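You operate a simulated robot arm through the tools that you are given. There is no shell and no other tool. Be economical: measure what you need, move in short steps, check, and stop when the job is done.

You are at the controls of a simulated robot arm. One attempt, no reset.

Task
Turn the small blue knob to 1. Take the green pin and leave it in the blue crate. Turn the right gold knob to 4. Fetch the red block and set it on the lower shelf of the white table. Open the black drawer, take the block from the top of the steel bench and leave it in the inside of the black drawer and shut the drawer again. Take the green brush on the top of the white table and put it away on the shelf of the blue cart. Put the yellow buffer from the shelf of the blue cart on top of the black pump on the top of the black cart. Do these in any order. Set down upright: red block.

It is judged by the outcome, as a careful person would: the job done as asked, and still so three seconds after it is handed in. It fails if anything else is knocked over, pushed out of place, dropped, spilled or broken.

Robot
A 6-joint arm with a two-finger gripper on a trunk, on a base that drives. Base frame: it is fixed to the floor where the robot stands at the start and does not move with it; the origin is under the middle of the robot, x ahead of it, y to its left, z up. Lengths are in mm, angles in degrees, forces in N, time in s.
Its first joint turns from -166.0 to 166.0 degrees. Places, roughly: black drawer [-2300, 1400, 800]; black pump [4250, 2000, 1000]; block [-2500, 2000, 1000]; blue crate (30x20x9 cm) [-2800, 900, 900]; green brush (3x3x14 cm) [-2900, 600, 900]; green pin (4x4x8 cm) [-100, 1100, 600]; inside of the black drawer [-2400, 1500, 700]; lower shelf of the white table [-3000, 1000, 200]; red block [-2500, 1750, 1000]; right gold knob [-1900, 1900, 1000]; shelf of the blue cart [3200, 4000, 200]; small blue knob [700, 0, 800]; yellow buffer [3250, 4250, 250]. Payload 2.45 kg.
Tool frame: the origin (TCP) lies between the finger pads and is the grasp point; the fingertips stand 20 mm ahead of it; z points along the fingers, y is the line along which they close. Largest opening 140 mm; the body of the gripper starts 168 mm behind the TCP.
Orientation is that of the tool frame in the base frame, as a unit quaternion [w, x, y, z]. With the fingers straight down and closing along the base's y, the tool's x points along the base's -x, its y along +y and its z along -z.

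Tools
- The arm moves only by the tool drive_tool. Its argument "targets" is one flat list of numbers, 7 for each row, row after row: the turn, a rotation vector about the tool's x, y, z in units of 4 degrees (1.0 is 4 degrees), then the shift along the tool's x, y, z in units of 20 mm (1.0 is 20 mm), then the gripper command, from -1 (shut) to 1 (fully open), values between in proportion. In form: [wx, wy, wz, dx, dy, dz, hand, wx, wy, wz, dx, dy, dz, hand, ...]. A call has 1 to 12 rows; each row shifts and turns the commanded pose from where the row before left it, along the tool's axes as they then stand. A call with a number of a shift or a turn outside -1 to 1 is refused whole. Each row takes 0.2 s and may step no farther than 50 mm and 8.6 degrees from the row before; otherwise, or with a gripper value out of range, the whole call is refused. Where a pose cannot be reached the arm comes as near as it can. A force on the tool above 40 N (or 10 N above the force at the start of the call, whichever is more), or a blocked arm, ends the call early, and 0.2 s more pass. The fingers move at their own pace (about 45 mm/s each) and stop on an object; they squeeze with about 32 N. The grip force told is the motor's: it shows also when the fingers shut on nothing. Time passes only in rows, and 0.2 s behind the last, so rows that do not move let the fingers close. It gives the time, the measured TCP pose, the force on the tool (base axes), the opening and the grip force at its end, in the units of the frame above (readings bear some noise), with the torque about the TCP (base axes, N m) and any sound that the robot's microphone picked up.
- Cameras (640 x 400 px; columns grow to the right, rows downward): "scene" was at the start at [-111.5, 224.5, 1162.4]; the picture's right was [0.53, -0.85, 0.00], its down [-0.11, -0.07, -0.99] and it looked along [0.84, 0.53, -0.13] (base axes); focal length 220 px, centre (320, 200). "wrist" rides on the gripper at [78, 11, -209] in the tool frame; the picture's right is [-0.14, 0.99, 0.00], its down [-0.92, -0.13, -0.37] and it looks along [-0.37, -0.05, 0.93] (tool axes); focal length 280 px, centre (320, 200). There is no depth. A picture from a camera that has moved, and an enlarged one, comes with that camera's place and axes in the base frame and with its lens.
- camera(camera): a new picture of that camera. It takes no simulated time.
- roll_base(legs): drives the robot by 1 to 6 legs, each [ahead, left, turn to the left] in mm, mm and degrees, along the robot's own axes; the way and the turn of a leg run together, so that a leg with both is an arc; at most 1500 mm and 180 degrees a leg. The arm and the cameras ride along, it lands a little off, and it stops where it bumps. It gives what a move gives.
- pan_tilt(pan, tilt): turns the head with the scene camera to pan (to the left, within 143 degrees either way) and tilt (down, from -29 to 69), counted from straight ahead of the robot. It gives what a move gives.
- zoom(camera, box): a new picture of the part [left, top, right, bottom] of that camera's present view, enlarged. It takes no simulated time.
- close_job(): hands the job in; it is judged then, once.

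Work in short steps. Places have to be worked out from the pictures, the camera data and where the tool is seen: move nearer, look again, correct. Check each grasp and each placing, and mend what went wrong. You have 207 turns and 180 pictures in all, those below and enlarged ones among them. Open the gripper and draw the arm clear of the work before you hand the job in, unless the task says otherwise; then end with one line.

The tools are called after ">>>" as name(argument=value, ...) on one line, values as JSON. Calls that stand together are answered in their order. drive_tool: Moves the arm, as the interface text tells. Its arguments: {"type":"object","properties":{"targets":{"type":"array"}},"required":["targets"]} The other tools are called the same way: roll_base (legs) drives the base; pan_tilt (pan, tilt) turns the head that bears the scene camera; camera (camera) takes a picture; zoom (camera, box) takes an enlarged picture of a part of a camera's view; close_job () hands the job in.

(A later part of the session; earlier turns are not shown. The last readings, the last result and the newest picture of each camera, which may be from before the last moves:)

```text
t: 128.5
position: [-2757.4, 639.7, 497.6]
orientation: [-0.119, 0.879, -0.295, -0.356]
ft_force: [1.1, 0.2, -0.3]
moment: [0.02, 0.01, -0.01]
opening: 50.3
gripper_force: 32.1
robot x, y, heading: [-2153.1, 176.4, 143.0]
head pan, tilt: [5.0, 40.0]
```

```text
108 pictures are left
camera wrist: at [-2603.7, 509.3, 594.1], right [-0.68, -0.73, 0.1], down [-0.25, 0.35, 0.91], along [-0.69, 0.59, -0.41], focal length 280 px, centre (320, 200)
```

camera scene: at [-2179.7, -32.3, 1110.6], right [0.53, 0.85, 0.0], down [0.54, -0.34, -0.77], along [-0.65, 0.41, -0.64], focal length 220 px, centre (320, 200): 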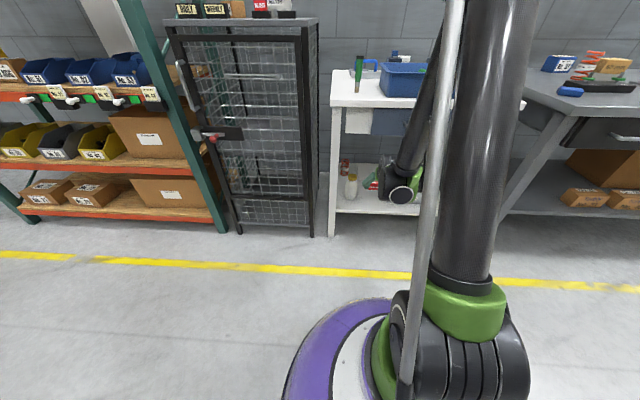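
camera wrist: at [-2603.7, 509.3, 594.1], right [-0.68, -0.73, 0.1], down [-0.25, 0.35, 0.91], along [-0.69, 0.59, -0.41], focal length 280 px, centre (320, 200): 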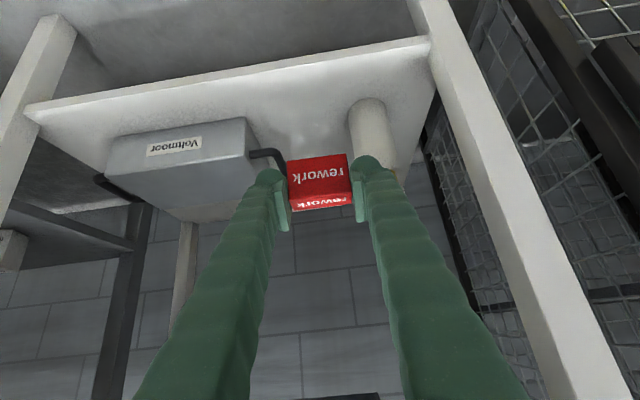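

Clear view: bottle to the left, toolbox to the right, gap near u≈-1125. Move diagonally in, staying ~40 mm above final height.

>>> drive_tool(targets=[0, 0, 0, 0.158, -0.08, 0.985, -1, 0, 0, 0, 0.158, -0.08, 0.985, -1, 0, 0, 0, 0.158, -0.08, 0.985, -1, 0, 0, 0, 0.158, -0.08, 0.985, -1, 0, 0, 0, 0.158, -0.08, 0.985, -1, 0, 0, 0, 0.158, -0.08, 0.985, -1, 0, 0, 0, 0.158, -0.08, 0.985, -1, 0, 0, 0, 0.158, -0.08, 0.985, -1, 0, 0, 0, 0.158, -0.08, 0.985, -1, 0, 0, 0, 0.158, -0.08, 0.985, -1, 0, 0, 0, 0.158, -0.08, 0.985, -1, 0, 0, 0, 0.158, -0.08, 0.985, -1])

>>> drive_tool(targets=[0, 0, 0, 0.158, 0, 0.985, -1, 0, 0, 0, 0.158, 0, 0.985, -1])

>>> camera(camera="wrist")

>>> zoom(camera="scene", box=[310, 130, 470, 250])

```text
t: 131.1
position: [-2882.7, 761.2, 343.9]
orientation: [-0.119, 0.879, -0.295, -0.355]
ft_force: [-0.4, -0.3, 0.5]
moment: [0.04, 0.02, 0.03]
opening: 50.3
gripper_force: 32.5
out of reach, approached as far as the arm can: row 1, 2, 3, 4, 5, 6, 7, 8, 10
robot x, y, heading: [-2150.2, 179.0, 142.7]
head pan, tilt: [5.0, 40.0]
```

```text
t: 131.7
position: [-2899.7, 773.5, 311.5]
orientation: [-0.119, 0.879, -0.295, -0.355]
ft_force: [0.4, -0.1, -1.2]
moment: [-0.01, 0.06, -0.02]
opening: 50.3
gripper_force: 32.0
out of reach, approached as far as the arm can: row 1
robot x, y, heading: [-2151.0, 172.5, 142.5]
head pan, tilt: [5.0, 40.0]
```

```text
107 pictures are left
camera wrist: at [-2746.0, 643.0, 408.6], right [-0.68, -0.73, 0.09], down [-0.25, 0.35, 0.9], along [-0.69, 0.59, -0.41], focal length 280 px, centre (320, 200)
```

wrist: 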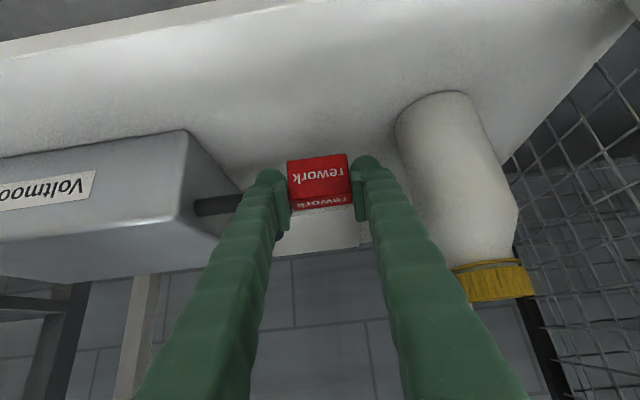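

```text
3.33 times, centred on (390, 190) of scene
camera zoom: at [-2179.7, -32.2, 1110.6], right [0.53, 0.85, 0.0], down [0.54, -0.34, -0.77], along [-0.65, 0.41, -0.64], focal length 735 px, centre (87, 233)
```

zoom: 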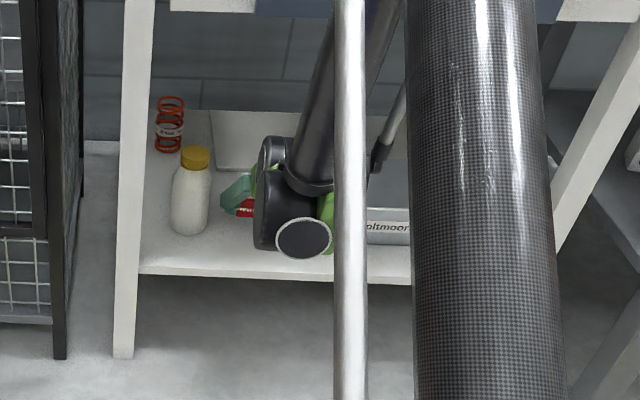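

Arm followed only approximately but now sits over the gap at n≈-2780, z 311. Try going straight down in small steps.

>>> drive_tool(targets=[0, 0, 0, 0.7, 0, 0.65, -1, 0, 0, 0, 0.7, 0, 0.65, -1, 0, 0, 0, 0.7, 0, 0.65, -1])

>>> camera(camera="wrist")

```text
t: 132.5
position: [-2919.0, 789.1, 272.3]
orientation: [-0.12, 0.878, -0.295, -0.356]
ft_force: [6.0, -4.1, 29.0]
moment: [0.11, 0.14, -0.02]
opening: 50.2
gripper_force: 31.9
out of reach, approached as far as the arm can: row 1, 2, 3
robot x, y, heading: [-2155.3, 173.7, 142.8]
head pan, tilt: [5.0, 40.0]
```

```text
105 pictures are left
camera wrist: at [-2764.6, 657.8, 368.6], right [-0.68, -0.73, 0.1], down [-0.25, 0.35, 0.91], along [-0.69, 0.59, -0.41], focal length 280 px, centre (320, 200)
```

wrist: 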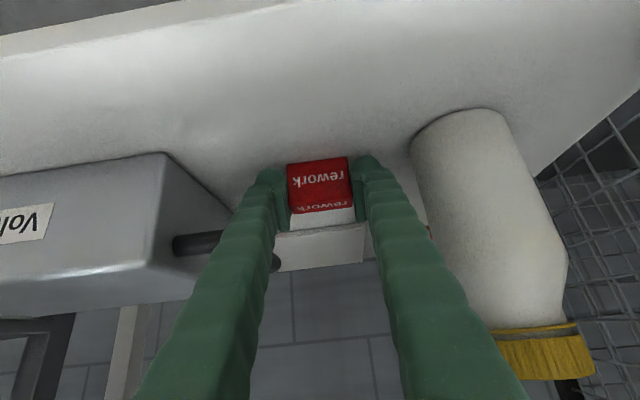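

Block touches the shelf (force 29 N up) at n≈-2804, between bottle and toolbox. Open gently by a little.

>>> drive_tool(targets=[0, 0, 0, -0.03, 0, -0.03, -0.4, 0, 0, 0, 0, 0, 0, -0.2, 0, 0, 0, 0, 0, 0, -0.1, 0, 0, 0, 0, 0, 0, -0.1])

>>> camera(camera="wrist")

```text
t: 133.5
position: [-2919.6, 789.2, 271.9]
orientation: [-0.119, 0.879, -0.294, -0.356]
ft_force: [-0.7, -0.1, -0.5]
moment: [0.0, 0.03, 0.0]
opening: 62.9
gripper_force: 0.1
robot x, y, heading: [-2151.4, 177.1, 142.5]
head pan, tilt: [5.0, 40.0]
```

```text
104 pictures are left
camera wrist: at [-2765.2, 658.3, 367.6], right [-0.68, -0.73, 0.1], down [-0.25, 0.35, 0.91], along [-0.69, 0.59, -0.41], focal length 280 px, centre (320, 200)
```

wrist: 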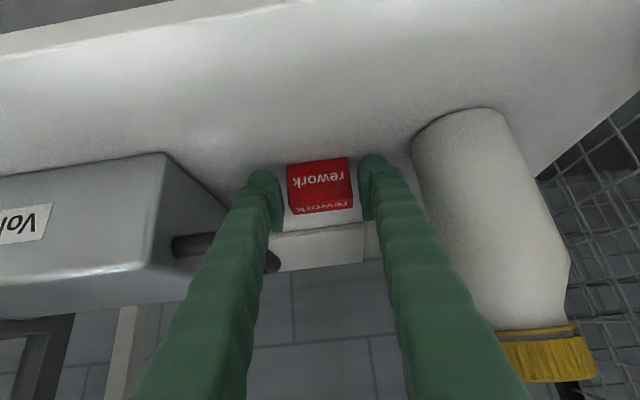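

Released; block stays. Retreat along the tool axis.

>>> drive_tool(targets=[0, 0, 0, 0, 0, -1, -0.1, 0, 0, 0, 0, 0, -1, -0.1, 0, 0, 0, 0, 0, -1, -0.1, 0, 0, 0, 0, 0, -1, -0.1, 0, 0, 0, 0, 0, -1, -0.1, 0, 0, 0, 0, 0, -1, -0.1, 0, 0, 0, 0, 0, -1, -0.1, 0, 0, 0, 0, 0, -1, -0.1, 0, 0, 0, 0, 0, -1, -0.1, 0, 0, 0, 0, 0, -1, -0.1, 0, 0, 0, 0, 0, -1, -0.1, 0, 0, 0, 0, 0, -1, -0.1])

>>> camera(camera="wrist")

```text
t: 136.1
position: [-2798.9, 700.2, 454.9]
orientation: [-0.12, 0.879, -0.295, -0.356]
ft_force: [-0.1, 0.2, 0.1]
moment: [-0.03, 0.01, 0.01]
opening: 62.9
gripper_force: 0.1
out of reach, approached as far as the arm can: row 1, 2, 3, 5
robot x, y, heading: [-2151.7, 176.6, 142.6]
head pan, tilt: [5.0, 40.0]
```

```text
103 pictures are left
camera wrist: at [-2644.3, 568.8, 550.8], right [-0.68, -0.73, 0.1], down [-0.25, 0.34, 0.91], along [-0.69, 0.59, -0.41], focal length 280 px, centre (320, 200)
```

wrist: 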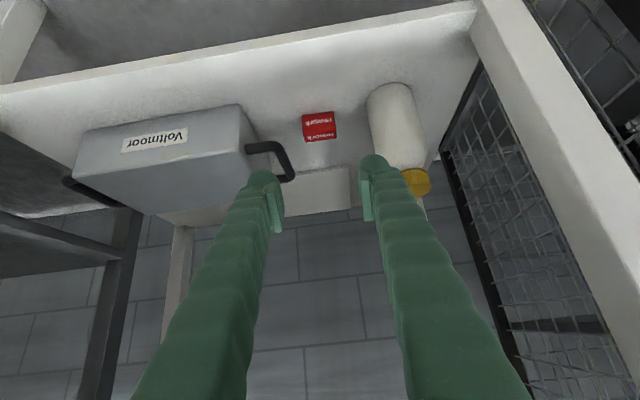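

Red block stands upright on the shelf. Now back out and raise the arm in front of the table.

>>> drive_tool(targets=[0, 0, 0, 0.72, 0, -0.7, -0.1, 0, 0, 0, 0.72, 0, -0.7, -0.1, 0, 0, 0, 0.72, 0, -0.7, -0.1, 0, 0, 0, 0.72, 0, -0.7, -0.1, 0, 0, 0, 0.72, 0, -0.7, -0.1, 0, 0, 0, 0, 0, -1, -0.1, 0, 0, 0, -0.96, 0, -1, -0.1, 0, 0, 0, -0.96, 0, -1, -0.1, 0, 0, 0, -0.96, 0, -1, -0.1, 0, 0, 0, -0.96, 0, -1, -0.1, 0, 0, 0, -0.96, 0, -1, -0.1, 0, 0, 0, -0.96, 0, -1, -0.1])

>>> drive_tool(targets=[0, 0, 0, -0.96, 0, -1, -0.1, 0, 0, 0, -0.96, 0, -1, -0.1, 0, 0, 0, -0.96, 0, -1, -0.1, 0, 0, 0, -0.96, 0, -1, -0.1, 0, 0, 0, -0.96, 0, -1, -0.1, 0, 0, 0, -0.96, 0, -1, -0.1, 0, 0, 0, -0.96, 0, -1, -0.1, 0, 0, 0, -0.96, 0, -1, -0.1, 0, 0, 0, -0.96, 0, -1, -0.1, 0, 0, 0, -0.96, 0, -1, -0.1, 0, 0, 0, -0.96, 0, -1, -0.1, 0, 0, 0, -0.96, 0, -1, -0.1])

>>> roll_base(legs=[[0, -900, 0], [-200, 0, 0]])

>>> camera(camera="scene")

```text
t: 138.7
position: [-2729.2, 648.2, 679.5]
orientation: [-0.119, 0.878, -0.294, -0.357]
ft_force: [0.3, -0.4, 1.3]
moment: [-0.02, -0.01, -0.01]
opening: 63.0
gripper_force: 0.1
out of reach, approached as far as the arm can: row 1, 2, 3, 4, 5
robot x, y, heading: [-2149.6, 176.3, 142.8]
head pan, tilt: [5.0, 40.0]
```

```text
t: 141.3
position: [-2726.3, 647.9, 1011.8]
orientation: [-0.119, 0.878, -0.294, -0.357]
ft_force: [-0.5, -0.6, 0.5]
moment: [-0.02, -0.02, -0.02]
opening: 62.8
gripper_force: 0.1
robot x, y, heading: [-2148.2, 178.5, 142.7]
head pan, tilt: [5.0, 40.0]
```

```text
t: 147.2
position: [-2032.1, 1239.2, 1012.6]
orientation: [-0.118, 0.879, -0.291, -0.357]
ft_force: [-0.5, 0.0, -0.7]
moment: [0.0, 0.01, 0.01]
opening: 62.7
gripper_force: 0.0
robot x, y, heading: [-1453.1, 774.0, 143.2]
head pan, tilt: [5.0, 40.0]
```

```text
102 pictures are left
camera scene: at [-1479.2, 562.8, 1110.6], right [0.53, 0.85, 0.0], down [0.55, -0.34, -0.77], along [-0.65, 0.4, -0.64], focal length 220 px, centre (320, 200)
```

scene: 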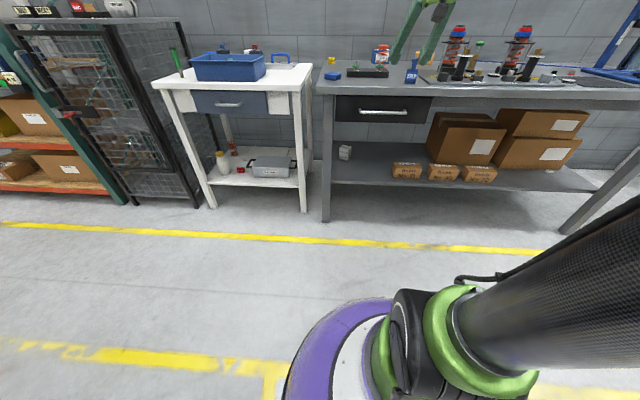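

>>> zoom(camera="scene", box=[310, 60, 460, 150])

>>> camera(camera="wrist")

```text
4.27 times, centred on (385, 105) of scene
camera zoom: at [-1479.2, 562.8, 1110.6], right [0.53, 0.85, 0.0], down [0.55, -0.34, -0.77], along [-0.65, 0.4, -0.64], focal length 940 px, centre (43, 605)
```

zoom: 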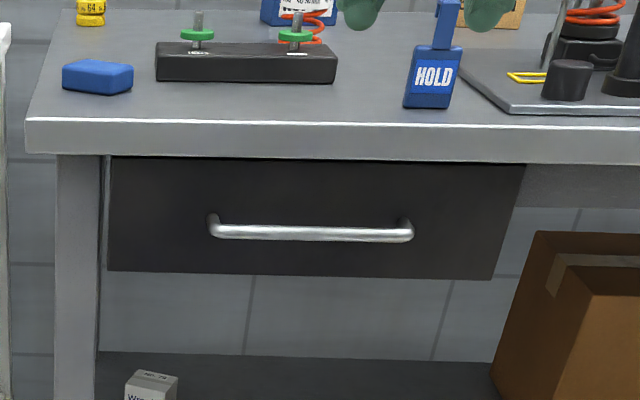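

```text
100 pictures are left
camera wrist: at [-1875.8, 1109.6, 1108.2], right [-0.67, -0.74, 0.1], down [-0.25, 0.34, 0.91], along [-0.7, 0.58, -0.41], focal length 280 px, centre (320, 200)
```

wrist: 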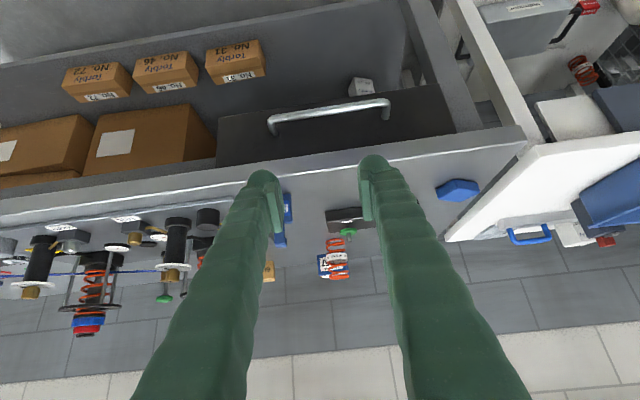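

Handle bar fixed at n≈-2538, u≈-256, z≈782. Tilt the tool to horizontal first.

>>> drive_tool(targets=[0, -1, 0, 0, 0, 0, 0, 0, -1, 0, 0, 0, 0, 0, 0, -1, 0, 0, 0, 0, 0, 0, -1, 0, 0, 0, 0, 0, 0, -1, 0, 0, 0, 0, 0, 0, -1, 0, 0, 0, 0, 0, 0, -1, 0, 0, 0, 0, 0, 0, -1, 0, 0, 0, 0, 0, 0, -1, 0, 0, 0, 0, 0, 0, -1, 0, 0, 0, 0, 0, 0, -1, 0, 0, 0, 0, 0, 0, -0.5, 0, 0, 0, 0, 0])

>>> drive_tool(targets=[0, 0, 0, 1, 0.2, 0, -0.2, 0, 0, 0, 1, 0.2, 0, -0.2, 0, 0, 0, 1, 0.2, 0, -0.2, 0, 0, 0, 1, 0.2, 0, -0.2, 0, 0, 0, 1, 0.2, 0, -0.2, 0, 0, 0, 1, 0, 0, -0.2, 0, 0, 0, 1, 0, 0, -0.2, 0, 0, 0, 1, 0, 0, -0.2, 0, 0, 0, 1, 0, 0, -0.2, 0, 0, 0, 1, 0, 0, -0.2, 0, 0, 0, 1, 0, 0, -0.2, 0, 0, 0, 0.5, 0, 0, -0.2])

>>> drive_tool(targets=[0, 0, 1, 0, 0, 0, -0.2, 0, 0, 1, 0, 0, 0, -0.2, 0, 0, 1, 0, 0, 0, -0.2, 0, 0, 1, 0, 0, 0, -0.2, 0, 0, 1, 0, 0, 0, -0.2, 0, 0, 1, 0, 0, 0, -0.2, 0, 0, 1, 0, 0, 0, -0.2, 0, 0, 1, 0, 0, 0, -0.2, 0, 0, 1, 0, 0, 0, -0.2, 0, 0, 1, 0, 0, 0, -0.2, 0, 0, 1, 0, 0, 0, -0.2, 0, 0, 1, 0, 0, 0, -0.2])

>>> drive_tool(targets=[0, 0, 1, 0, 0, 0, -0.2, 0, 0, 1, 0, 0, 0, -0.2, 0, 0, 1, 0, 0, 0, -0.2, 0, 0, 1, 0, 0, 0, -0.2, 0, 0, 1, 0, 0, 0, -0.2, 0, 0, 1, 0, 0, 0, -0.2, 0, 0, 1, 0, 0, 0, -0.2, 0, 0, 1, 0, 0, 0, -0.2, 0, 0, 1, 0, 0, 0, -0.2, 0, 0, 1, 0, 0, 0, -0.2, 0, 0, 0.5, 0, 0, 0, -0.2])

>>> camera(camera="wrist")

>>> camera(camera="scene")

```text
t: 149.8
position: [-2033.8, 1236.7, 1012.7]
orientation: [-0.215, 0.685, -0.223, -0.659]
ft_force: [-0.5, -0.4, 0.3]
moment: [-0.01, 0.02, -0.01]
opening: 69.9
gripper_force: 0.0
out of reach, approached as far as the arm can: row 12
robot x, y, heading: [-1453.6, 771.6, 142.9]
head pan, tilt: [5.0, 40.0]
```

```text
t: 152.4
position: [-2046.2, 1220.6, 783.4]
orientation: [0.223, -0.67, 0.222, 0.672]
ft_force: [-0.4, 0.0, 0.4]
moment: [0.01, 0.0, -0.03]
opening: 55.9
gripper_force: 0.0
robot x, y, heading: [-1454.8, 768.0, 143.1]
head pan, tilt: [5.0, 40.0]
```

```text
t: 155.0
position: [-2044.9, 1222.8, 783.0]
orientation: [-0.069, -0.522, 0.477, 0.704]
ft_force: [-0.2, 0.2, 0.3]
moment: [0.02, -0.02, 0.03]
opening: 56.0
gripper_force: 0.1
robot x, y, heading: [-1456.8, 771.3, 142.9]
head pan, tilt: [5.0, 40.0]
```

```text
t: 157.4
position: [-2045.5, 1222.0, 783.5]
orientation: [-0.318, -0.317, 0.631, 0.633]
ft_force: [-0.9, -0.1, -0.3]
moment: [0.0, 0.0, 0.0]
opening: 56.0
gripper_force: 0.0
robot x, y, heading: [-1453.0, 768.9, 143.1]
head pan, tilt: [5.0, 40.0]
```

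```text
99 pictures are left
camera wrist: at [-1924.9, 1033.8, 794.1], right [0.08, 0.11, 0.99], down [0.85, 0.52, -0.13], along [-0.53, 0.85, -0.05], focal length 280 px, centre (320, 200)
```

wrist: 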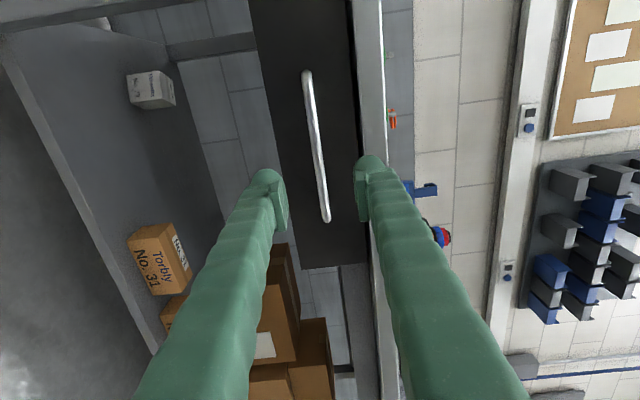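

```text
98 pictures are left
camera scene: at [-1479.3, 562.8, 1110.6], right [0.53, 0.85, 0.0], down [0.55, -0.34, -0.77], along [-0.65, 0.4, -0.64], focal length 220 px, centre (320, 200)
```

scene: 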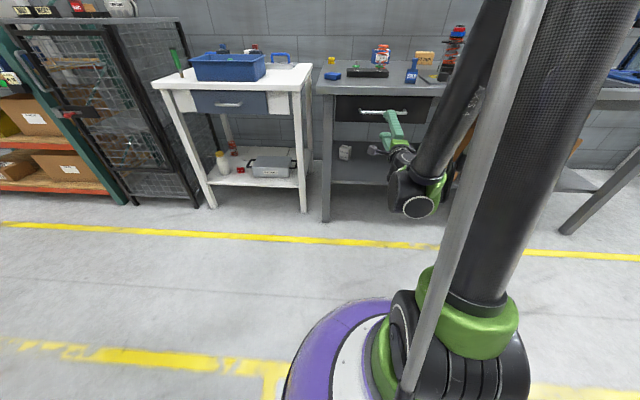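

Tool is horizontal, closing vertically, in line with the handle bar. Advance 150 mm.

>>> drive_tool(targets=[0, 0, 0, 0, 0, 1, -0.2, 0, 0, 0, 0, 0, 1, -0.2, 0, 0, 0, 0, 0, 1, -0.2, 0, 0, 0, 0, 0, 1, -0.2, 0, 0, 0, 0, 0, 1, -0.2, 0, 0, 0, 0, 0, 1, -0.2, 0, 0, 0, 0, 0, 1, -0.2, 0, 0, 0, 0, 0, 0.5, -0.2])

>>> camera(camera="wrist")

>>> zoom(camera="scene", box=[330, 80, 450, 160])

```text
t: 159.2
position: [-2166.4, 1311.4, 784.7]
orientation: [-0.317, -0.318, 0.63, 0.633]
ft_force: [-0.4, 0.2, -0.4]
moment: [-0.01, 0.0, 0.0]
opening: 56.2
gripper_force: 0.0
robot x, y, heading: [-1455.1, 772.7, 143.1]
head pan, tilt: [5.0, 40.0]
```

```text
97 pictures are left
camera wrist: at [-2045.2, 1122.8, 794.7], right [0.08, 0.11, 0.99], down [0.85, 0.52, -0.13], along [-0.53, 0.85, -0.05], focal length 280 px, centre (320, 200)
```

wrist: 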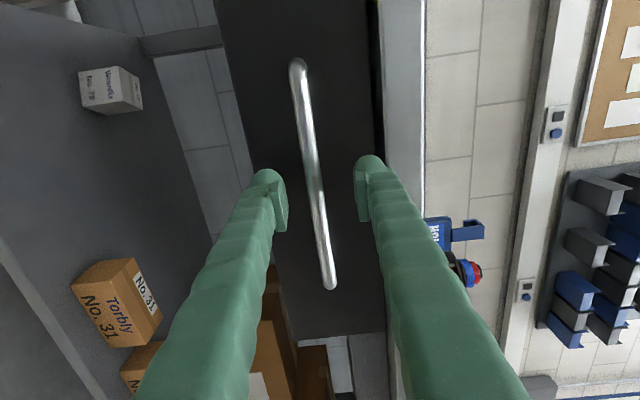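

```text
5.00 times, centred on (390, 120) of scene
camera zoom: at [-1479.3, 562.9, 1110.6], right [0.53, 0.85, 0.0], down [0.55, -0.34, -0.77], along [-0.65, 0.4, -0.64], focal length 1102 px, centre (-30, 600)
```

zoom: 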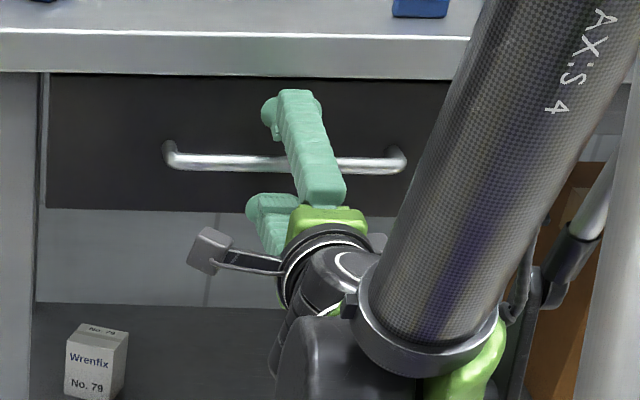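

>>> drive_tool(targets=[0, 0, 0, 0, -0.2, 0.5, -0.2, 0, 0, 0, 0, 0, 0.4, -0.2, 0, 0, 0, 0, 0, 0, -0.6, 0, 0, 0, 0, 0, 0, -1, 0, 0, 0, 0, 0, 0, -1, 0, 0, 0, 0, 0, 0, -1])

>>> camera(camera="wrist")

```text
t: 160.6
position: [-2180.1, 1321.3, 780.4]
orientation: [-0.318, -0.317, 0.632, 0.632]
ft_force: [2.2, -1.7, -10.7]
moment: [-0.03, 0.03, 0.01]
opening: 9.3
gripper_force: 31.1
robot x, y, heading: [-1458.1, 771.3, 143.0]
head pan, tilt: [5.0, 40.0]
```

```text
95 pictures are left
camera wrist: at [-2059.2, 1133.8, 790.9], right [0.08, 0.11, 0.99], down [0.85, 0.52, -0.13], along [-0.53, 0.85, -0.05], focal length 280 px, centre (320, 200)
```

wrist: 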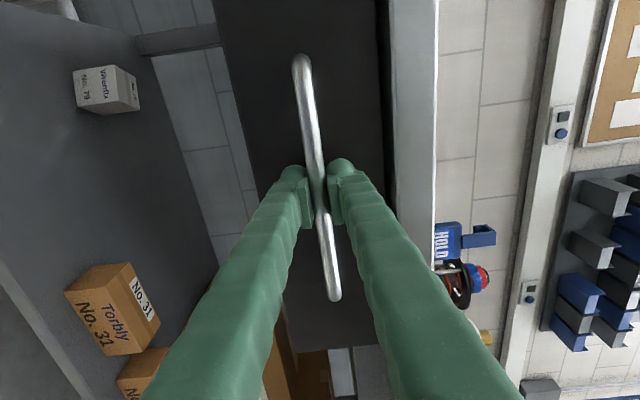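

Bar gripped. Pull straight back ~220 mm.

>>> drive_tool(targets=[0, 0, 0, 0, -0.08, -0.5, -1, 0, 0, 0, 0, 0, -0.8, -1, 0, 0, 0, 0, 0, -1, -1, 0, 0, 0, 0, 0, -1, -1, 0, 0, 0, 0, 0, -1, -1, 0, 0, 0, 0, 0, -1, -1, 0, 0, 0, 0, 0, -1, -1, 0, 0, 0, 0, 0, -1, -1, 0, 0, 0, 0, 0, -1, -1, 0, 0, 0, 0, 0, -1, -1, 0, 0, 0, 0, 0, -1, -1, 0, 0, 0, 0, 0, -1, -1])

>>> camera(camera="scene")

```text
t: 161.4
position: [-2147.8, 1297.4, 780.4]
orientation: [-0.317, -0.317, 0.631, 0.633]
ft_force: [0.3, 1.0, 33.9]
moment: [-0.03, -0.04, -0.03]
opening: 9.4
gripper_force: 36.7
robot x, y, heading: [-1455.1, 772.5, 143.1]
head pan, tilt: [5.0, 40.0]
stopped in row 4: the force on the tool passed its limit at 42 N (the readings are from after the stop); the commanded pose is now the measured one
```

```text
94 pictures are left
camera scene: at [-1478.4, 562.2, 1110.5], right [0.53, 0.85, 0.0], down [0.55, -0.34, -0.77], along [-0.65, 0.41, -0.64], focal length 220 px, centre (320, 200)
```

scene: 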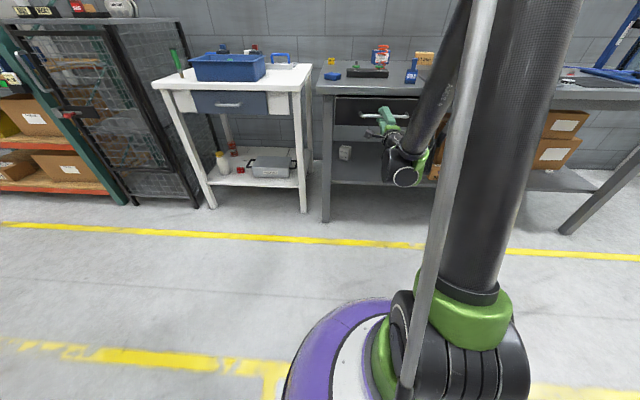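

The drawer moves; vertical force built up. Correct 1.2 mm upward and keep pulling.

>>> drive_tool(targets=[0, 0, 0, 0, 0.06, 0, -1, 0, 0, 0, 0, 0, -0.8, -1, 0, 0, 0, 0, 0, -0.8, -1, 0, 0, 0, 0, 0, -0.8, -1, 0, 0, 0, 0, 0, -0.8, -1, 0, 0, 0, 0, 0, -0.8, -1, 0, 0, 0, 0, 0, -0.8, -1, 0, 0, 0, 0, 0, -0.8, -1, 0, 0, 0, 0, 0, -0.8, -1, 0, 0, 0, 0, 0, -0.8, -1])

```text
t: 163.3
position: [-2053.4, 1230.7, 780.2]
orientation: [-0.317, -0.316, 0.631, 0.634]
ft_force: [1.2, 3.7, 37.4]
moment: [0.03, -0.06, -0.03]
opening: 8.7
gripper_force: 37.1
robot x, y, heading: [-1455.0, 773.5, 143.0]
head pan, tilt: [5.0, 40.0]
stopped in row 9: the force on the tool passed its limit at 48 N (the readings are from after the stop); the commanded pose is now the measured one
```

Opened ~155 mm. Ease upward 2 mm and pull further 70 mm.

>>> drive_tool(targets=[0, 0, 0, 0, 0.12, 0, -1, 0, 0, 0, 0, 0.02, -0.8, -1, 0, 0, 0, 0, 0.02, -0.8, -1, 0, 0, 0, 0, 0.02, -0.8, -1, 0, 0, 0, 0, 0.02, -0.8, -1, 0, 0, 0, 0, 0.02, -0.4, -1])

>>> zoom(camera="scene", box=[290, 60, 470, 200])

```text
t: 163.9
position: [-2047.0, 1225.5, 780.1]
orientation: [-0.316, -0.316, 0.632, 0.633]
ft_force: [-0.3, 1.3, -41.5]
moment: [-0.01, 0.11, -0.18]
opening: 9.3
gripper_force: 36.6
robot x, y, heading: [-1450.7, 774.6, 142.8]
head pan, tilt: [5.0, 40.0]
stopped in row 2: the force on the tool passed its limit at 50 N (the readings are from after the stop); the commanded pose is now the measured one
```

```text
2.86 times, centred on (380, 130) of scene
camera zoom: at [-1480.4, 563.9, 1110.7], right [0.53, 0.85, 0.0], down [0.55, -0.34, -0.77], along [-0.65, 0.4, -0.64], focal length 630 px, centre (149, 400)
```

zoom: 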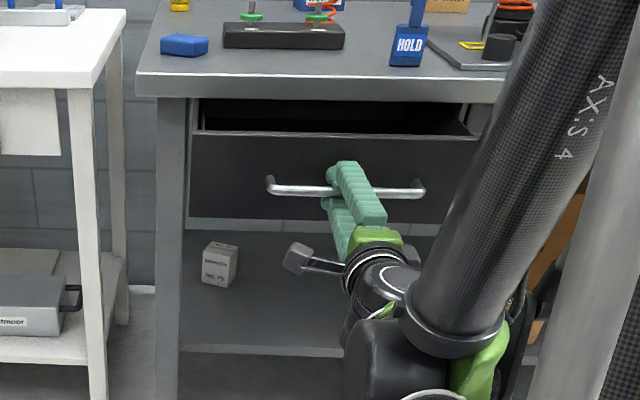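

>>> drive_tool(targets=[0, 0, 0, 0, -0.06, 0, -1, 0, 0, 0, 0, 0, -0.3, -1])

```text
t: 164.5
position: [-2041.0, 1222.2, 779.4]
orientation: [-0.317, -0.316, 0.631, 0.633]
ft_force: [-0.6, -0.1, -6.0]
moment: [-0.02, 0.02, -0.04]
opening: 9.1
gripper_force: 37.0
robot x, y, heading: [-1455.7, 771.0, 143.1]
head pan, tilt: [5.0, 40.0]
```

Vertical force is balanced now; continue pulling.

>>> drive_tool(targets=[0, 0, 0, 0, 0, -0.6, -1, 0, 0, 0, 0, 0, -0.6, -1, 0, 0, 0, 0, 0, -0.6, -1, 0, 0, 0, 0, 0, -0.6, -1, 0, 0, 0, 0, 0, -0.6, -1])

```text
t: 165.0
position: [-2030.9, 1215.0, 779.5]
orientation: [-0.316, -0.316, 0.633, 0.632]
ft_force: [1.3, 0.8, -40.5]
moment: [-0.05, 0.06, -0.03]
opening: 9.1
gripper_force: 36.8
out of reach, approached as far as the arm can: row 2
robot x, y, heading: [-1451.2, 770.3, 143.2]
head pan, tilt: [5.0, 40.0]
stopped in row 2: the force on the tool passed its limit at 54 N (the readings are from after the stop); the commanded pose is now the measured one
```

Arm is at its inner limit; relieve the vertical force and pull the rest by driving the base back 60 mm.

>>> drive_tool(targets=[0, 0, 0, 0, -0.06, 0, -1])

>>> roll_base(legs=[[-60, 0, 0]])

>>> zoom(camera="scene", box=[290, 60, 470, 200])

```text
t: 165.4
position: [-2029.0, 1214.3, 779.7]
orientation: [-0.316, -0.316, 0.634, 0.631]
ft_force: [0.4, 1.1, -22.9]
moment: [-0.02, 0.05, 0.03]
opening: 9.1
gripper_force: 36.8
robot x, y, heading: [-1451.0, 772.9, 143.2]
head pan, tilt: [5.0, 40.0]
```

```text
t: 166.5
position: [-1980.5, 1178.6, 780.2]
orientation: [-0.315, -0.317, 0.634, 0.631]
ft_force: [0.2, 0.4, -13.7]
moment: [0.0, 0.01, -0.02]
opening: 9.2
gripper_force: 36.9
robot x, y, heading: [-1405.2, 735.5, 143.1]
head pan, tilt: [5.0, 40.0]
stopped in leg 1: the force on the tool passed its limit at 42 N (the readings are from after the stop); the commanded pose is now the measured one
```

```text
2.86 times, centred on (380, 130) of scene
camera zoom: at [-1431.5, 527.3, 1110.6], right [0.53, 0.85, 0.0], down [0.55, -0.34, -0.77], along [-0.65, 0.41, -0.64], focal length 630 px, centre (149, 400)
```

zoom: 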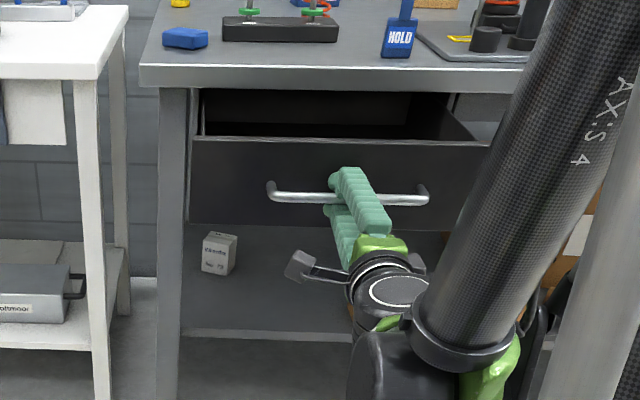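

Drawer open ~245 mm. Release the bar and back off with the base.

>>> drive_tool(targets=[0, 0, 0, 0, 0, 0, -0.6, 0, 0, 0, 0, 0, 0, -0.3, 0, 0, 0, 0, 0, 0, -0.2, 0, 0, 0, 0, 0, 0, -0.2])

>>> roll_base(legs=[[-150, 0, 0]])

>>> camera(camera="scene")

```text
t: 167.5
position: [-1980.4, 1178.1, 781.2]
orientation: [-0.315, -0.317, 0.634, 0.631]
ft_force: [0.7, -0.9, 0.5]
moment: [0.0, 0.03, -0.02]
opening: 55.8
gripper_force: 0.2
robot x, y, heading: [-1405.1, 732.7, 143.0]
head pan, tilt: [5.0, 40.0]
```

```text
t: 168.8
position: [-1861.0, 1088.4, 780.9]
orientation: [-0.315, -0.316, 0.634, 0.632]
ft_force: [0.4, 0.2, 0.9]
moment: [0.03, 0.0, -0.03]
opening: 56.0
gripper_force: 0.0
robot x, y, heading: [-1288.7, 645.9, 143.1]
head pan, tilt: [5.0, 40.0]
```

```text
91 pictures are left
camera scene: at [-1312.6, 437.3, 1110.6], right [0.53, 0.85, 0.0], down [0.54, -0.34, -0.77], along [-0.65, 0.41, -0.64], focal length 220 px, centre (320, 200)
```

scene: 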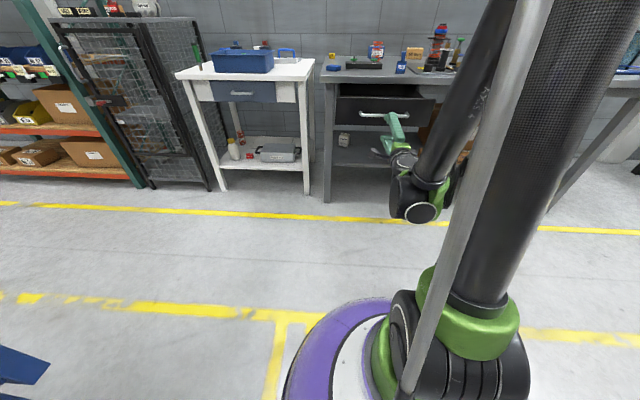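

Released cleanly. Now restore the tool to pointing down (raise, roll back 90°, tilt back 90°).

>>> drive_tool(targets=[0, 0, 0, 0, 1, 0, 0, 0, 0, 0, 0, 1, 0, 0, 0, 0, 0, 0, 1, 0, 0, 0, 0, 0, 0, 1, 0, 0, 0, 0, 0, 0, 1, 0, 0, 0, 0, 0, 0, 1, 0, 0, 0, 0, 0, 0, 1, 0, 0, 0, 0, 0, 0, 1, 0, 0, 0, 0, 0, 0, 1, 0, 0, 0, 0, 0, 0, 1, 0, 0, 0, 0, 0, 0, 1, 0, 0, 0, 0, 0, 0, 1, 0, 0])

>>> drive_tool(targets=[0, 0, -1, 0, 0, 0, 0.5, 0, 0, -1, 0, 0, 0, 0.5, 0, 0, -1, 0, 0, 0, 0.5, 0, 0, -1, 0, 0, 0, 0.5, 0, 0, -1, 0, 0, 0, 0.5, 0, 0, -1, 0, 0, 0, 0.5, 0, 0, -1, 0, 0, 0, 0.5, 0, 0, -1, 0, 0, 0, 0.5, 0, 0, -1, 0, 0, 0, 0.5, 0, 0, -1, 0, 0, 0, 0.5, 0, 0, -1, 0, 0, 0, 0.5, 0, 0, -1, 0, 0, 0, 0.5])

>>> drive_tool(targets=[0, 0, -1, 0, 0, 0, 0.5, 0, 0, -1, 0, 0, 0, 0.5, 0, 0, -1, 0, 0, 0, 0.5, 0, 0, -1, 0, 0, 0, 0.5, 0, 0, -1, 0, 0, 0, 0.5, 0, 0, -1, 0, 0, 0, 0.5, 0, 0, -1, 0, 0, 0, 0.5, 0, 0, -1, 0, 0, 0, 0.5, 0, 0, -1, 0, 0, 0, 0.5, 0, 0, -1, 0, 0, 0, 0.5, 0, 0, -0.5, 0, 0, 0, 0.5])

>>> drive_tool(targets=[0, 1, 0, -0.5, 0, 0, 0.7, 0, 1, 0, -0.5, 0, 0, 0.7, 0, 1, 0, -0.5, 0, 0, 0.7, 0, 1, 0, -0.5, 0, 0, 0.7, 0, 1, 0, -0.5, 0, 0, 0.7, 0, 1, 0, 0, 0, 0, 0.7, 0, 1, 0, 0, 0, 0, 0.7, 0, 1, 0, 0, 0, 0, 0.7, 0, 1, 0, 0, 0, 0, 0.7, 0, 1, 0, 0, 0, 0, 0.7, 0, 1, 0, 0, 0, 0, 0.7, 0, 1, 0, 0, 0, 0, 0.7])

>>> drive_tool(targets=[0, 1, 0, 0, 0, -0.5, 0.7, 0, 1, 0, 0, 0, -0.5, 0.7, 0, 1, 0, 0, 0, -0.5, 0.7, 0, 1, 0, 0, 0, -0.5, 0.7, 0, 1, 0, 0, 0, -0.5, 0.7, 0, 1, 0, 0, 0, 0, 0.7, 0, 1, 0, 0, 0, 0, 0.7, 0, 1, 0, 0, 0, 0, 0.7, 0, 1, 0, 0, 0, 0, 0.7, 0, 1, 0, 0, 0, 0, 0.7, 0, 0.5, 0, 0, 0, 0, 0.7])

```text
t: 171.4
position: [-1862.0, 1090.1, 1021.7]
orientation: [-0.315, -0.316, 0.634, 0.632]
ft_force: [0.6, 0.0, 0.3]
moment: [0.03, 0.01, -0.01]
opening: 70.2
gripper_force: 0.0
robot x, y, heading: [-1287.3, 643.6, 142.9]
head pan, tilt: [5.0, 40.0]
```

```text
t: 174.1
position: [-1861.4, 1090.0, 1021.3]
orientation: [-0.029, -0.547, 0.45, 0.705]
ft_force: [0.0, -0.5, -0.1]
moment: [0.0, 0.01, 0.04]
opening: 104.9
gripper_force: 0.0
robot x, y, heading: [-1287.2, 649.1, 142.8]
head pan, tilt: [5.0, 40.0]
```

```text
t: 176.4
position: [-1861.2, 1089.1, 1020.6]
orientation: [-0.224, 0.672, -0.224, -0.67]
ft_force: [0.1, -0.7, -0.5]
moment: [0.02, -0.01, -0.01]
opening: 105.1
gripper_force: 0.2
robot x, y, heading: [-1287.2, 647.4, 142.8]
head pan, tilt: [5.0, 40.0]
```

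```text
t: 179.1
position: [-1871.4, 1082.3, 1050.2]
orientation: [-0.13, 0.86, -0.273, -0.411]
ft_force: [0.4, -1.7, -0.1]
moment: [0.04, 0.02, -0.02]
opening: 118.9
gripper_force: 0.0
out of reach, approached as far as the arm can: row 1, 2, 3, 4
robot x, y, heading: [-1288.0, 648.0, 143.0]
head pan, tilt: [5.0, 40.0]
```

```text
t: 181.4
position: [-1843.2, 1062.7, 1085.7]
orientation: [-0.023, 0.951, -0.301, -0.074]
ft_force: [-0.2, 0.4, -0.9]
moment: [-0.01, 0.0, 0.01]
opening: 119.1
gripper_force: 0.0
robot x, y, heading: [-1283.2, 647.6, 142.9]
head pan, tilt: [5.0, 40.0]
```

Small residual tilt of ~9°. Fix it, raise to ~1220, then drive right and ahead toward the tan block.

>>> drive_tool(targets=[0, 1, 0.47, 0, 0, -1, 0.7, 0, 1, 0, 0, 0, -1, 0.7, 0, 0.22, 0, 0, 0, -1, 0.7, 0, 0, 0, 0, 0, -1, 0.7, 0, 0, 0, 0, 0, -1, 0.7, 0, 0, 0, 0, 0, -1, 0.7, 0, 0, 0, 0, 0, -1, 0.7])

>>> roll_base(legs=[[0, -294, 0], [600, 0, 0]])

>>> camera(camera="wrist")

```text
t: 183.1
position: [-1839.6, 1058.6, 1224.5]
orientation: [0.002, 0.948, -0.317, -0.001]
ft_force: [0.2, 1.3, 0.9]
moment: [-0.01, 0.03, 0.03]
opening: 119.0
gripper_force: 0.1
robot x, y, heading: [-1286.8, 646.5, 143.2]
head pan, tilt: [5.0, 40.0]
```

```text
t: 188.0
position: [-2138.5, 1650.0, 1224.2]
orientation: [0.002, 0.948, -0.319, -0.002]
ft_force: [0.8, 0.4, 0.4]
moment: [0.01, 0.02, 0.04]
opening: 118.9
gripper_force: 0.1
robot x, y, heading: [-1586.9, 1238.0, 142.5]
head pan, tilt: [5.0, 40.0]
```

```text
90 pictures are left
camera wrist: at [-2081.7, 1593.6, 1434.5], right [-0.71, -0.71, 0.0], down [-0.66, 0.66, 0.37], along [-0.26, 0.26, -0.93], focal length 280 px, centre (320, 200)
```

wrist: 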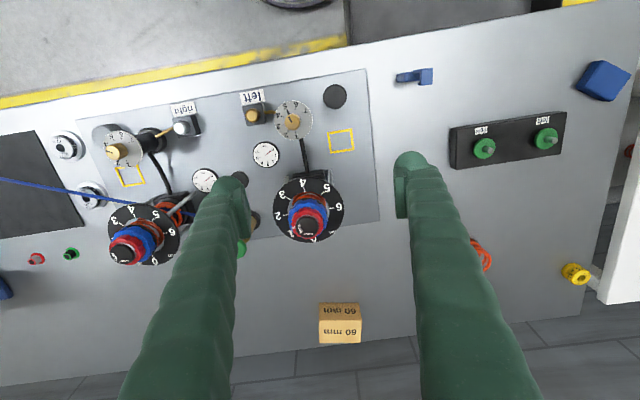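

Tan block near (-2482,1923). I shift 90 mm right (to keep the trunk clear of the open drawer) and 165 ahead.

>>> roll_base(legs=[[0, -90, 0.5], [165, 0, 0]])

>>> camera(camera="wrist")

>>> pan_tilt(pan=40, tilt=55)

>>> camera(camera="scene")

```text
t: 190.2
position: [-2219.7, 1815.7, 1224.8]
orientation: [0.002, 0.949, -0.315, -0.002]
ft_force: [0.3, 0.2, 0.8]
moment: [-0.01, 0.02, -0.03]
opening: 119.3
gripper_force: 0.0
robot x, y, heading: [-1662.6, 1403.8, 143.1]
head pan, tilt: [5.0, 40.0]
```

```text
89 pictures are left
camera wrist: at [-2163.3, 1759.8, 1434.5], right [-0.7, -0.71, 0.0], down [-0.66, 0.65, 0.37], along [-0.27, 0.26, -0.93], focal length 280 px, centre (320, 200)
```

wrist: 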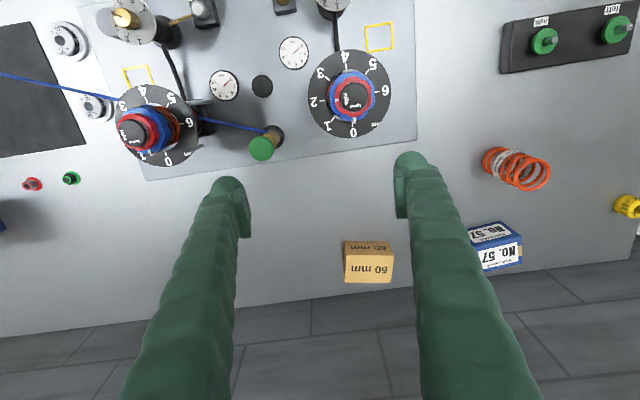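

```text
t: 191.2
position: [-2220.3, 1816.5, 1224.3]
orientation: [0.002, 0.949, -0.315, -0.002]
ft_force: [0.4, 0.1, 0.0]
moment: [-0.02, 0.01, 0.01]
opening: 119.2
gripper_force: 0.0
robot x, y, heading: [-1668.2, 1405.5, 143.2]
head pan, tilt: [40.0, 55.0]
```

```text
88 pictures are left
camera scene: at [-1689.1, 1147.5, 1089.9], right [-0.06, 1.0, 0.0], down [0.82, 0.05, -0.57], along [-0.57, -0.03, -0.82], focal length 220 px, centre (320, 200)
```

scene: 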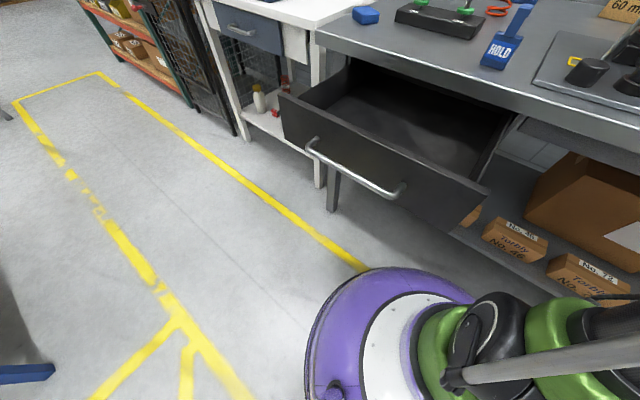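

Tan block at about (-2486,1930), 972 mm away — I drive 50 mm closer and bring the tool above it.

>>> roll_base(legs=[[50, 0, 0]])

>>> drive_tool(targets=[0, 0, 0, -1, 0.3, 0, 0.7, 0, 0, 0, -1, 0.3, 0, 0.7, 0, 0, 0, -1, 0.3, 0, 0.7, 0, 0, 0, -1, 0.3, 0, 0.7, 0, 0, 0, -1, 0.3, 0, 0.7, 0, 0, 0, -1, 0.3, 0, 0.7, 0, 0, 0, -1, 0.3, 0, 0.7, 0, 0, 0, -1, 0.3, 0, 0.7, 0, 0, 0, -1, 0.3, 0, 0.7, 0, 0, 0, -1, 0.3, 0, 0.7, 0, 0, 0, -1, 0.3, 0, 0.7])

>>> camera(camera="wrist")

```text
t: 192.1
position: [-2261.3, 1843.7, 1225.8]
orientation: [0.003, 0.95, -0.314, -0.001]
ft_force: [0.7, 0.3, -0.9]
moment: [0.01, -0.02, 0.02]
opening: 119.0
gripper_force: 0.1
robot x, y, heading: [-1705.5, 1435.7, 143.2]
head pan, tilt: [40.0, 55.0]
```

```text
t: 194.5
position: [-2452.9, 1908.7, 1205.8]
orientation: [0.002, 0.949, -0.314, -0.002]
ft_force: [0.9, 0.9, -1.0]
moment: [0.01, -0.01, 0.0]
opening: 118.9
gripper_force: 0.0
out of reach, approached as far as the arm can: row 10, 11
robot x, y, heading: [-1702.7, 1437.2, 143.2]
head pan, tilt: [40.0, 55.0]
```

```text
87 pictures are left
camera wrist: at [-2395.0, 1853.5, 1415.1], right [-0.7, -0.71, 0.0], down [-0.66, 0.65, 0.37], along [-0.27, 0.26, -0.93], focal length 280 px, centre (320, 200)
```

wrist: 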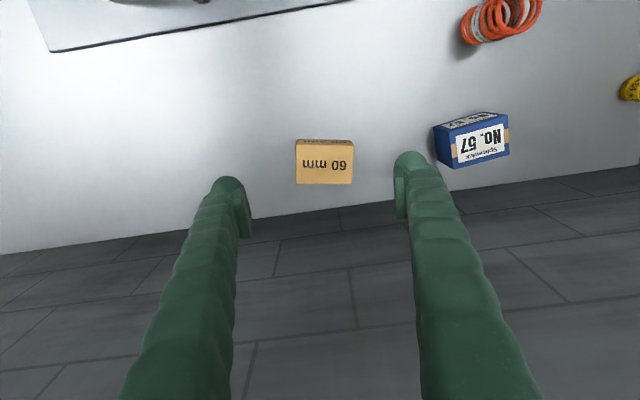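

>>> drive_tool(targets=[0, 0, 0, -0.2, 0.02, 1, 0.8, 0, 0, 0, -0.2, 0.02, 1, 0.8, 0, 0, 0, -0.2, 0.02, 1, 0.8, 0, 0, 0, -0.2, 0.02, 1, 0.8, 0, 0, 0, -0.2, 0.02, 1, 0.8, 0, 0, 0, -0.2, 0.02, 1, 0.8, 0, 0, 0, -0.2, 0.02, 1, 0.8, 0, 0, 0, -0.2, 0.02, 1, 0.8, 0, 0, 0, -0.2, 0.02, 1, 0.8, 0, 0, 0, -0.2, 0.02, 1, 0.8])

>>> camera(camera="wrist")

```text
t: 196.7
position: [-2488.3, 1928.9, 1006.6]
orientation: [0.003, 0.949, -0.314, -0.002]
ft_force: [0.5, 1.2, 0.3]
moment: [0.01, 0.01, -0.01]
opening: 126.0
gripper_force: 0.0
robot x, y, heading: [-1704.5, 1436.9, 143.0]
head pan, tilt: [40.0, 55.0]
```

```text
86 pictures are left
camera wrist: at [-2431.3, 1874.5, 1215.8], right [-0.7, -0.71, 0.0], down [-0.66, 0.65, 0.37], along [-0.27, 0.26, -0.93], focal length 280 px, centre (320, 200)
```

wrist: 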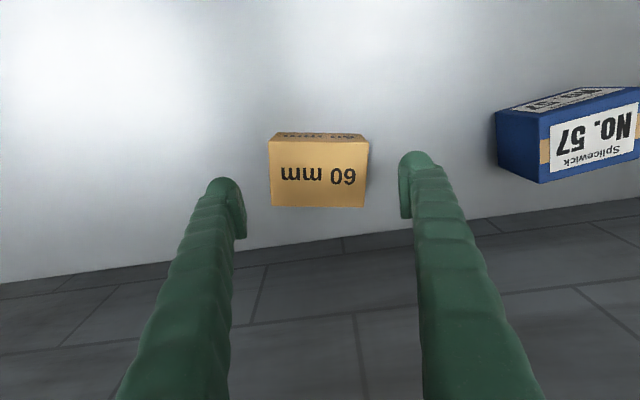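

Centered. Descend 80 mm and close on the block.

>>> drive_tool(targets=[0, 0, 0, 0, 0, 1, 0.8, 0, 0, 0, 0, 0, 1, 0.8, 0, 0, 0, 0, 0, 1, 0.8, 0, 0, 0, 0, 0, 1, 0.8, 0, 0, 0, 0, 0, 0, 0, 0, 0, 0, 0, 0, 0, -0.5, 0, 0, 0, 0, 0, 0, -1, 0, 0, 0, 0, 0, 0, -1, 0, 0, 0, 0, 0, 0, -1])

>>> drive_tool(targets=[0, 0, 0, 0, 0, -1, -1, 0, 0, 0, 0, 0, -1, -1, 0, 0, 0, 0.2, 0, -1, -1, 0, 0, 0, 0.2, 0, -1, -1, 0, 0, 0, 0.2, 0, -1, -1, 0, 0, 0, 0.2, 0, -1, -1, 0, 0, 0, 0.2, 0, -1, -1, 0, 0, 0, 0.2, 0, -1, -1, 0, 0, 0, 0.5, 0, -1, -1, 0, 0, 0, 0.5, 0, -1, -1, 0, 0, 0, 0.5, 0, -1, -1, 0, 0, 0, 0.5, 0, -1, -1])

>>> camera(camera="wrist")

```text
t: 198.7
position: [-2488.0, 1929.2, 927.2]
orientation: [0.003, 0.95, -0.314, -0.002]
ft_force: [0.1, 0.9, -0.2]
moment: [-0.03, -0.03, -0.03]
opening: 109.7
gripper_force: 32.0
robot x, y, heading: [-1702.3, 1433.2, 143.2]
head pan, tilt: [40.0, 55.0]
```

```text
t: 201.3
position: [-2434.6, 1892.6, 1166.0]
orientation: [0.003, 0.949, -0.314, -0.001]
ft_force: [-0.8, -0.1, -1.9]
moment: [0.01, -0.05, 0.0]
opening: 105.9
gripper_force: 32.2
robot x, y, heading: [-1705.3, 1434.7, 143.3]
head pan, tilt: [40.0, 55.0]
```

```text
85 pictures are left
camera wrist: at [-2377.4, 1836.3, 1375.6], right [-0.7, -0.71, 0.0], down [-0.66, 0.65, 0.37], along [-0.27, 0.26, -0.93], focal length 280 px, centre (320, 200)
```

wrist: 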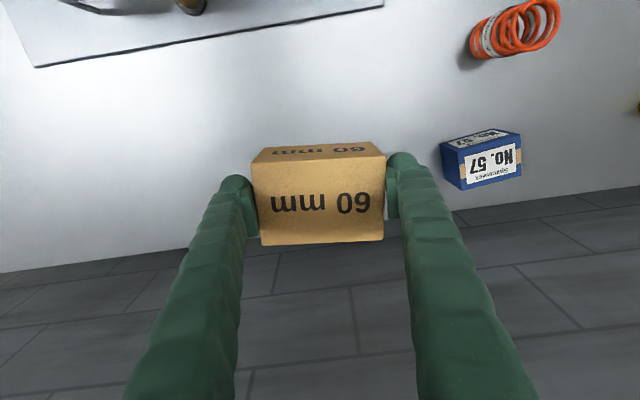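

Block held. Back off 630 and sidestep left 280 to bring it over the open drawer.

>>> roll_base(legs=[[-632, 0, 0], [0, 280, 0]])

>>> pan_tilt(pan=10, tilt=30)

>>> camera(camera="wrist")

>>> camera(camera="scene")

```text
t: 206.4
position: [-2094.1, 1277.7, 1166.7]
orientation: [0.002, 0.95, -0.312, -0.001]
ft_force: [1.1, -1.0, -2.8]
moment: [0.04, -0.02, 0.04]
opening: 104.8
gripper_force: 32.1
robot x, y, heading: [-1364.7, 824.0, 143.9]
head pan, tilt: [40.0, 55.0]
```

```text
t: 207.4
position: [-2093.5, 1276.9, 1166.3]
orientation: [0.002, 0.95, -0.312, -0.002]
ft_force: [0.1, 0.2, -1.4]
moment: [0.0, 0.0, -0.01]
opening: 104.5
gripper_force: 33.0
robot x, y, heading: [-1358.8, 823.8, 143.7]
head pan, tilt: [10.0, 30.0]
```

```text
84 pictures are left
camera wrist: at [-2036.7, 1221.7, 1375.6], right [-0.7, -0.72, 0.0], down [-0.67, 0.65, 0.37], along [-0.27, 0.25, -0.93], focal length 280 px, centre (320, 200)
```

wrist: 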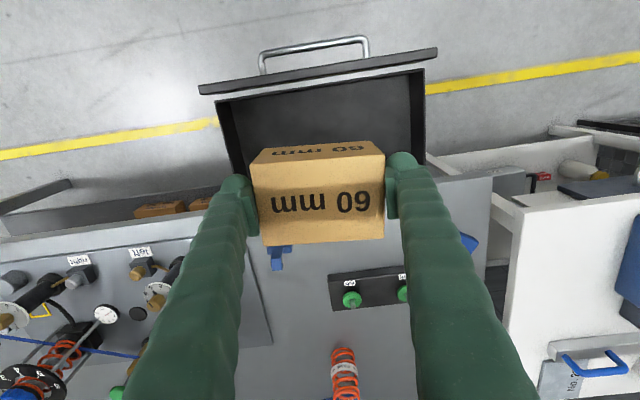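

```text
83 pictures are left
camera scene: at [-1393.4, 611.2, 1125.9], right [0.44, 0.9, 0.0], down [0.45, -0.22, -0.87], along [-0.78, 0.38, -0.5], focal length 220 px, centre (320, 200)
```

scene: 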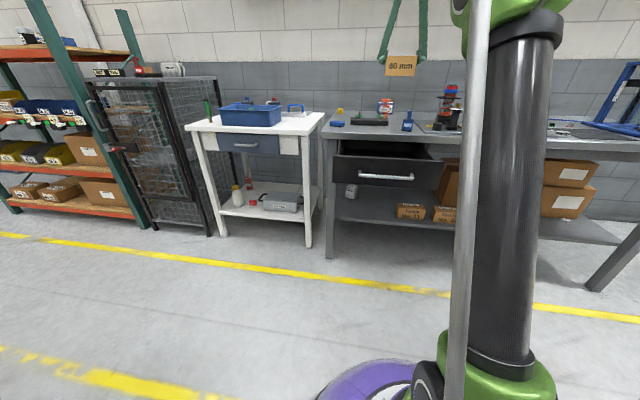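

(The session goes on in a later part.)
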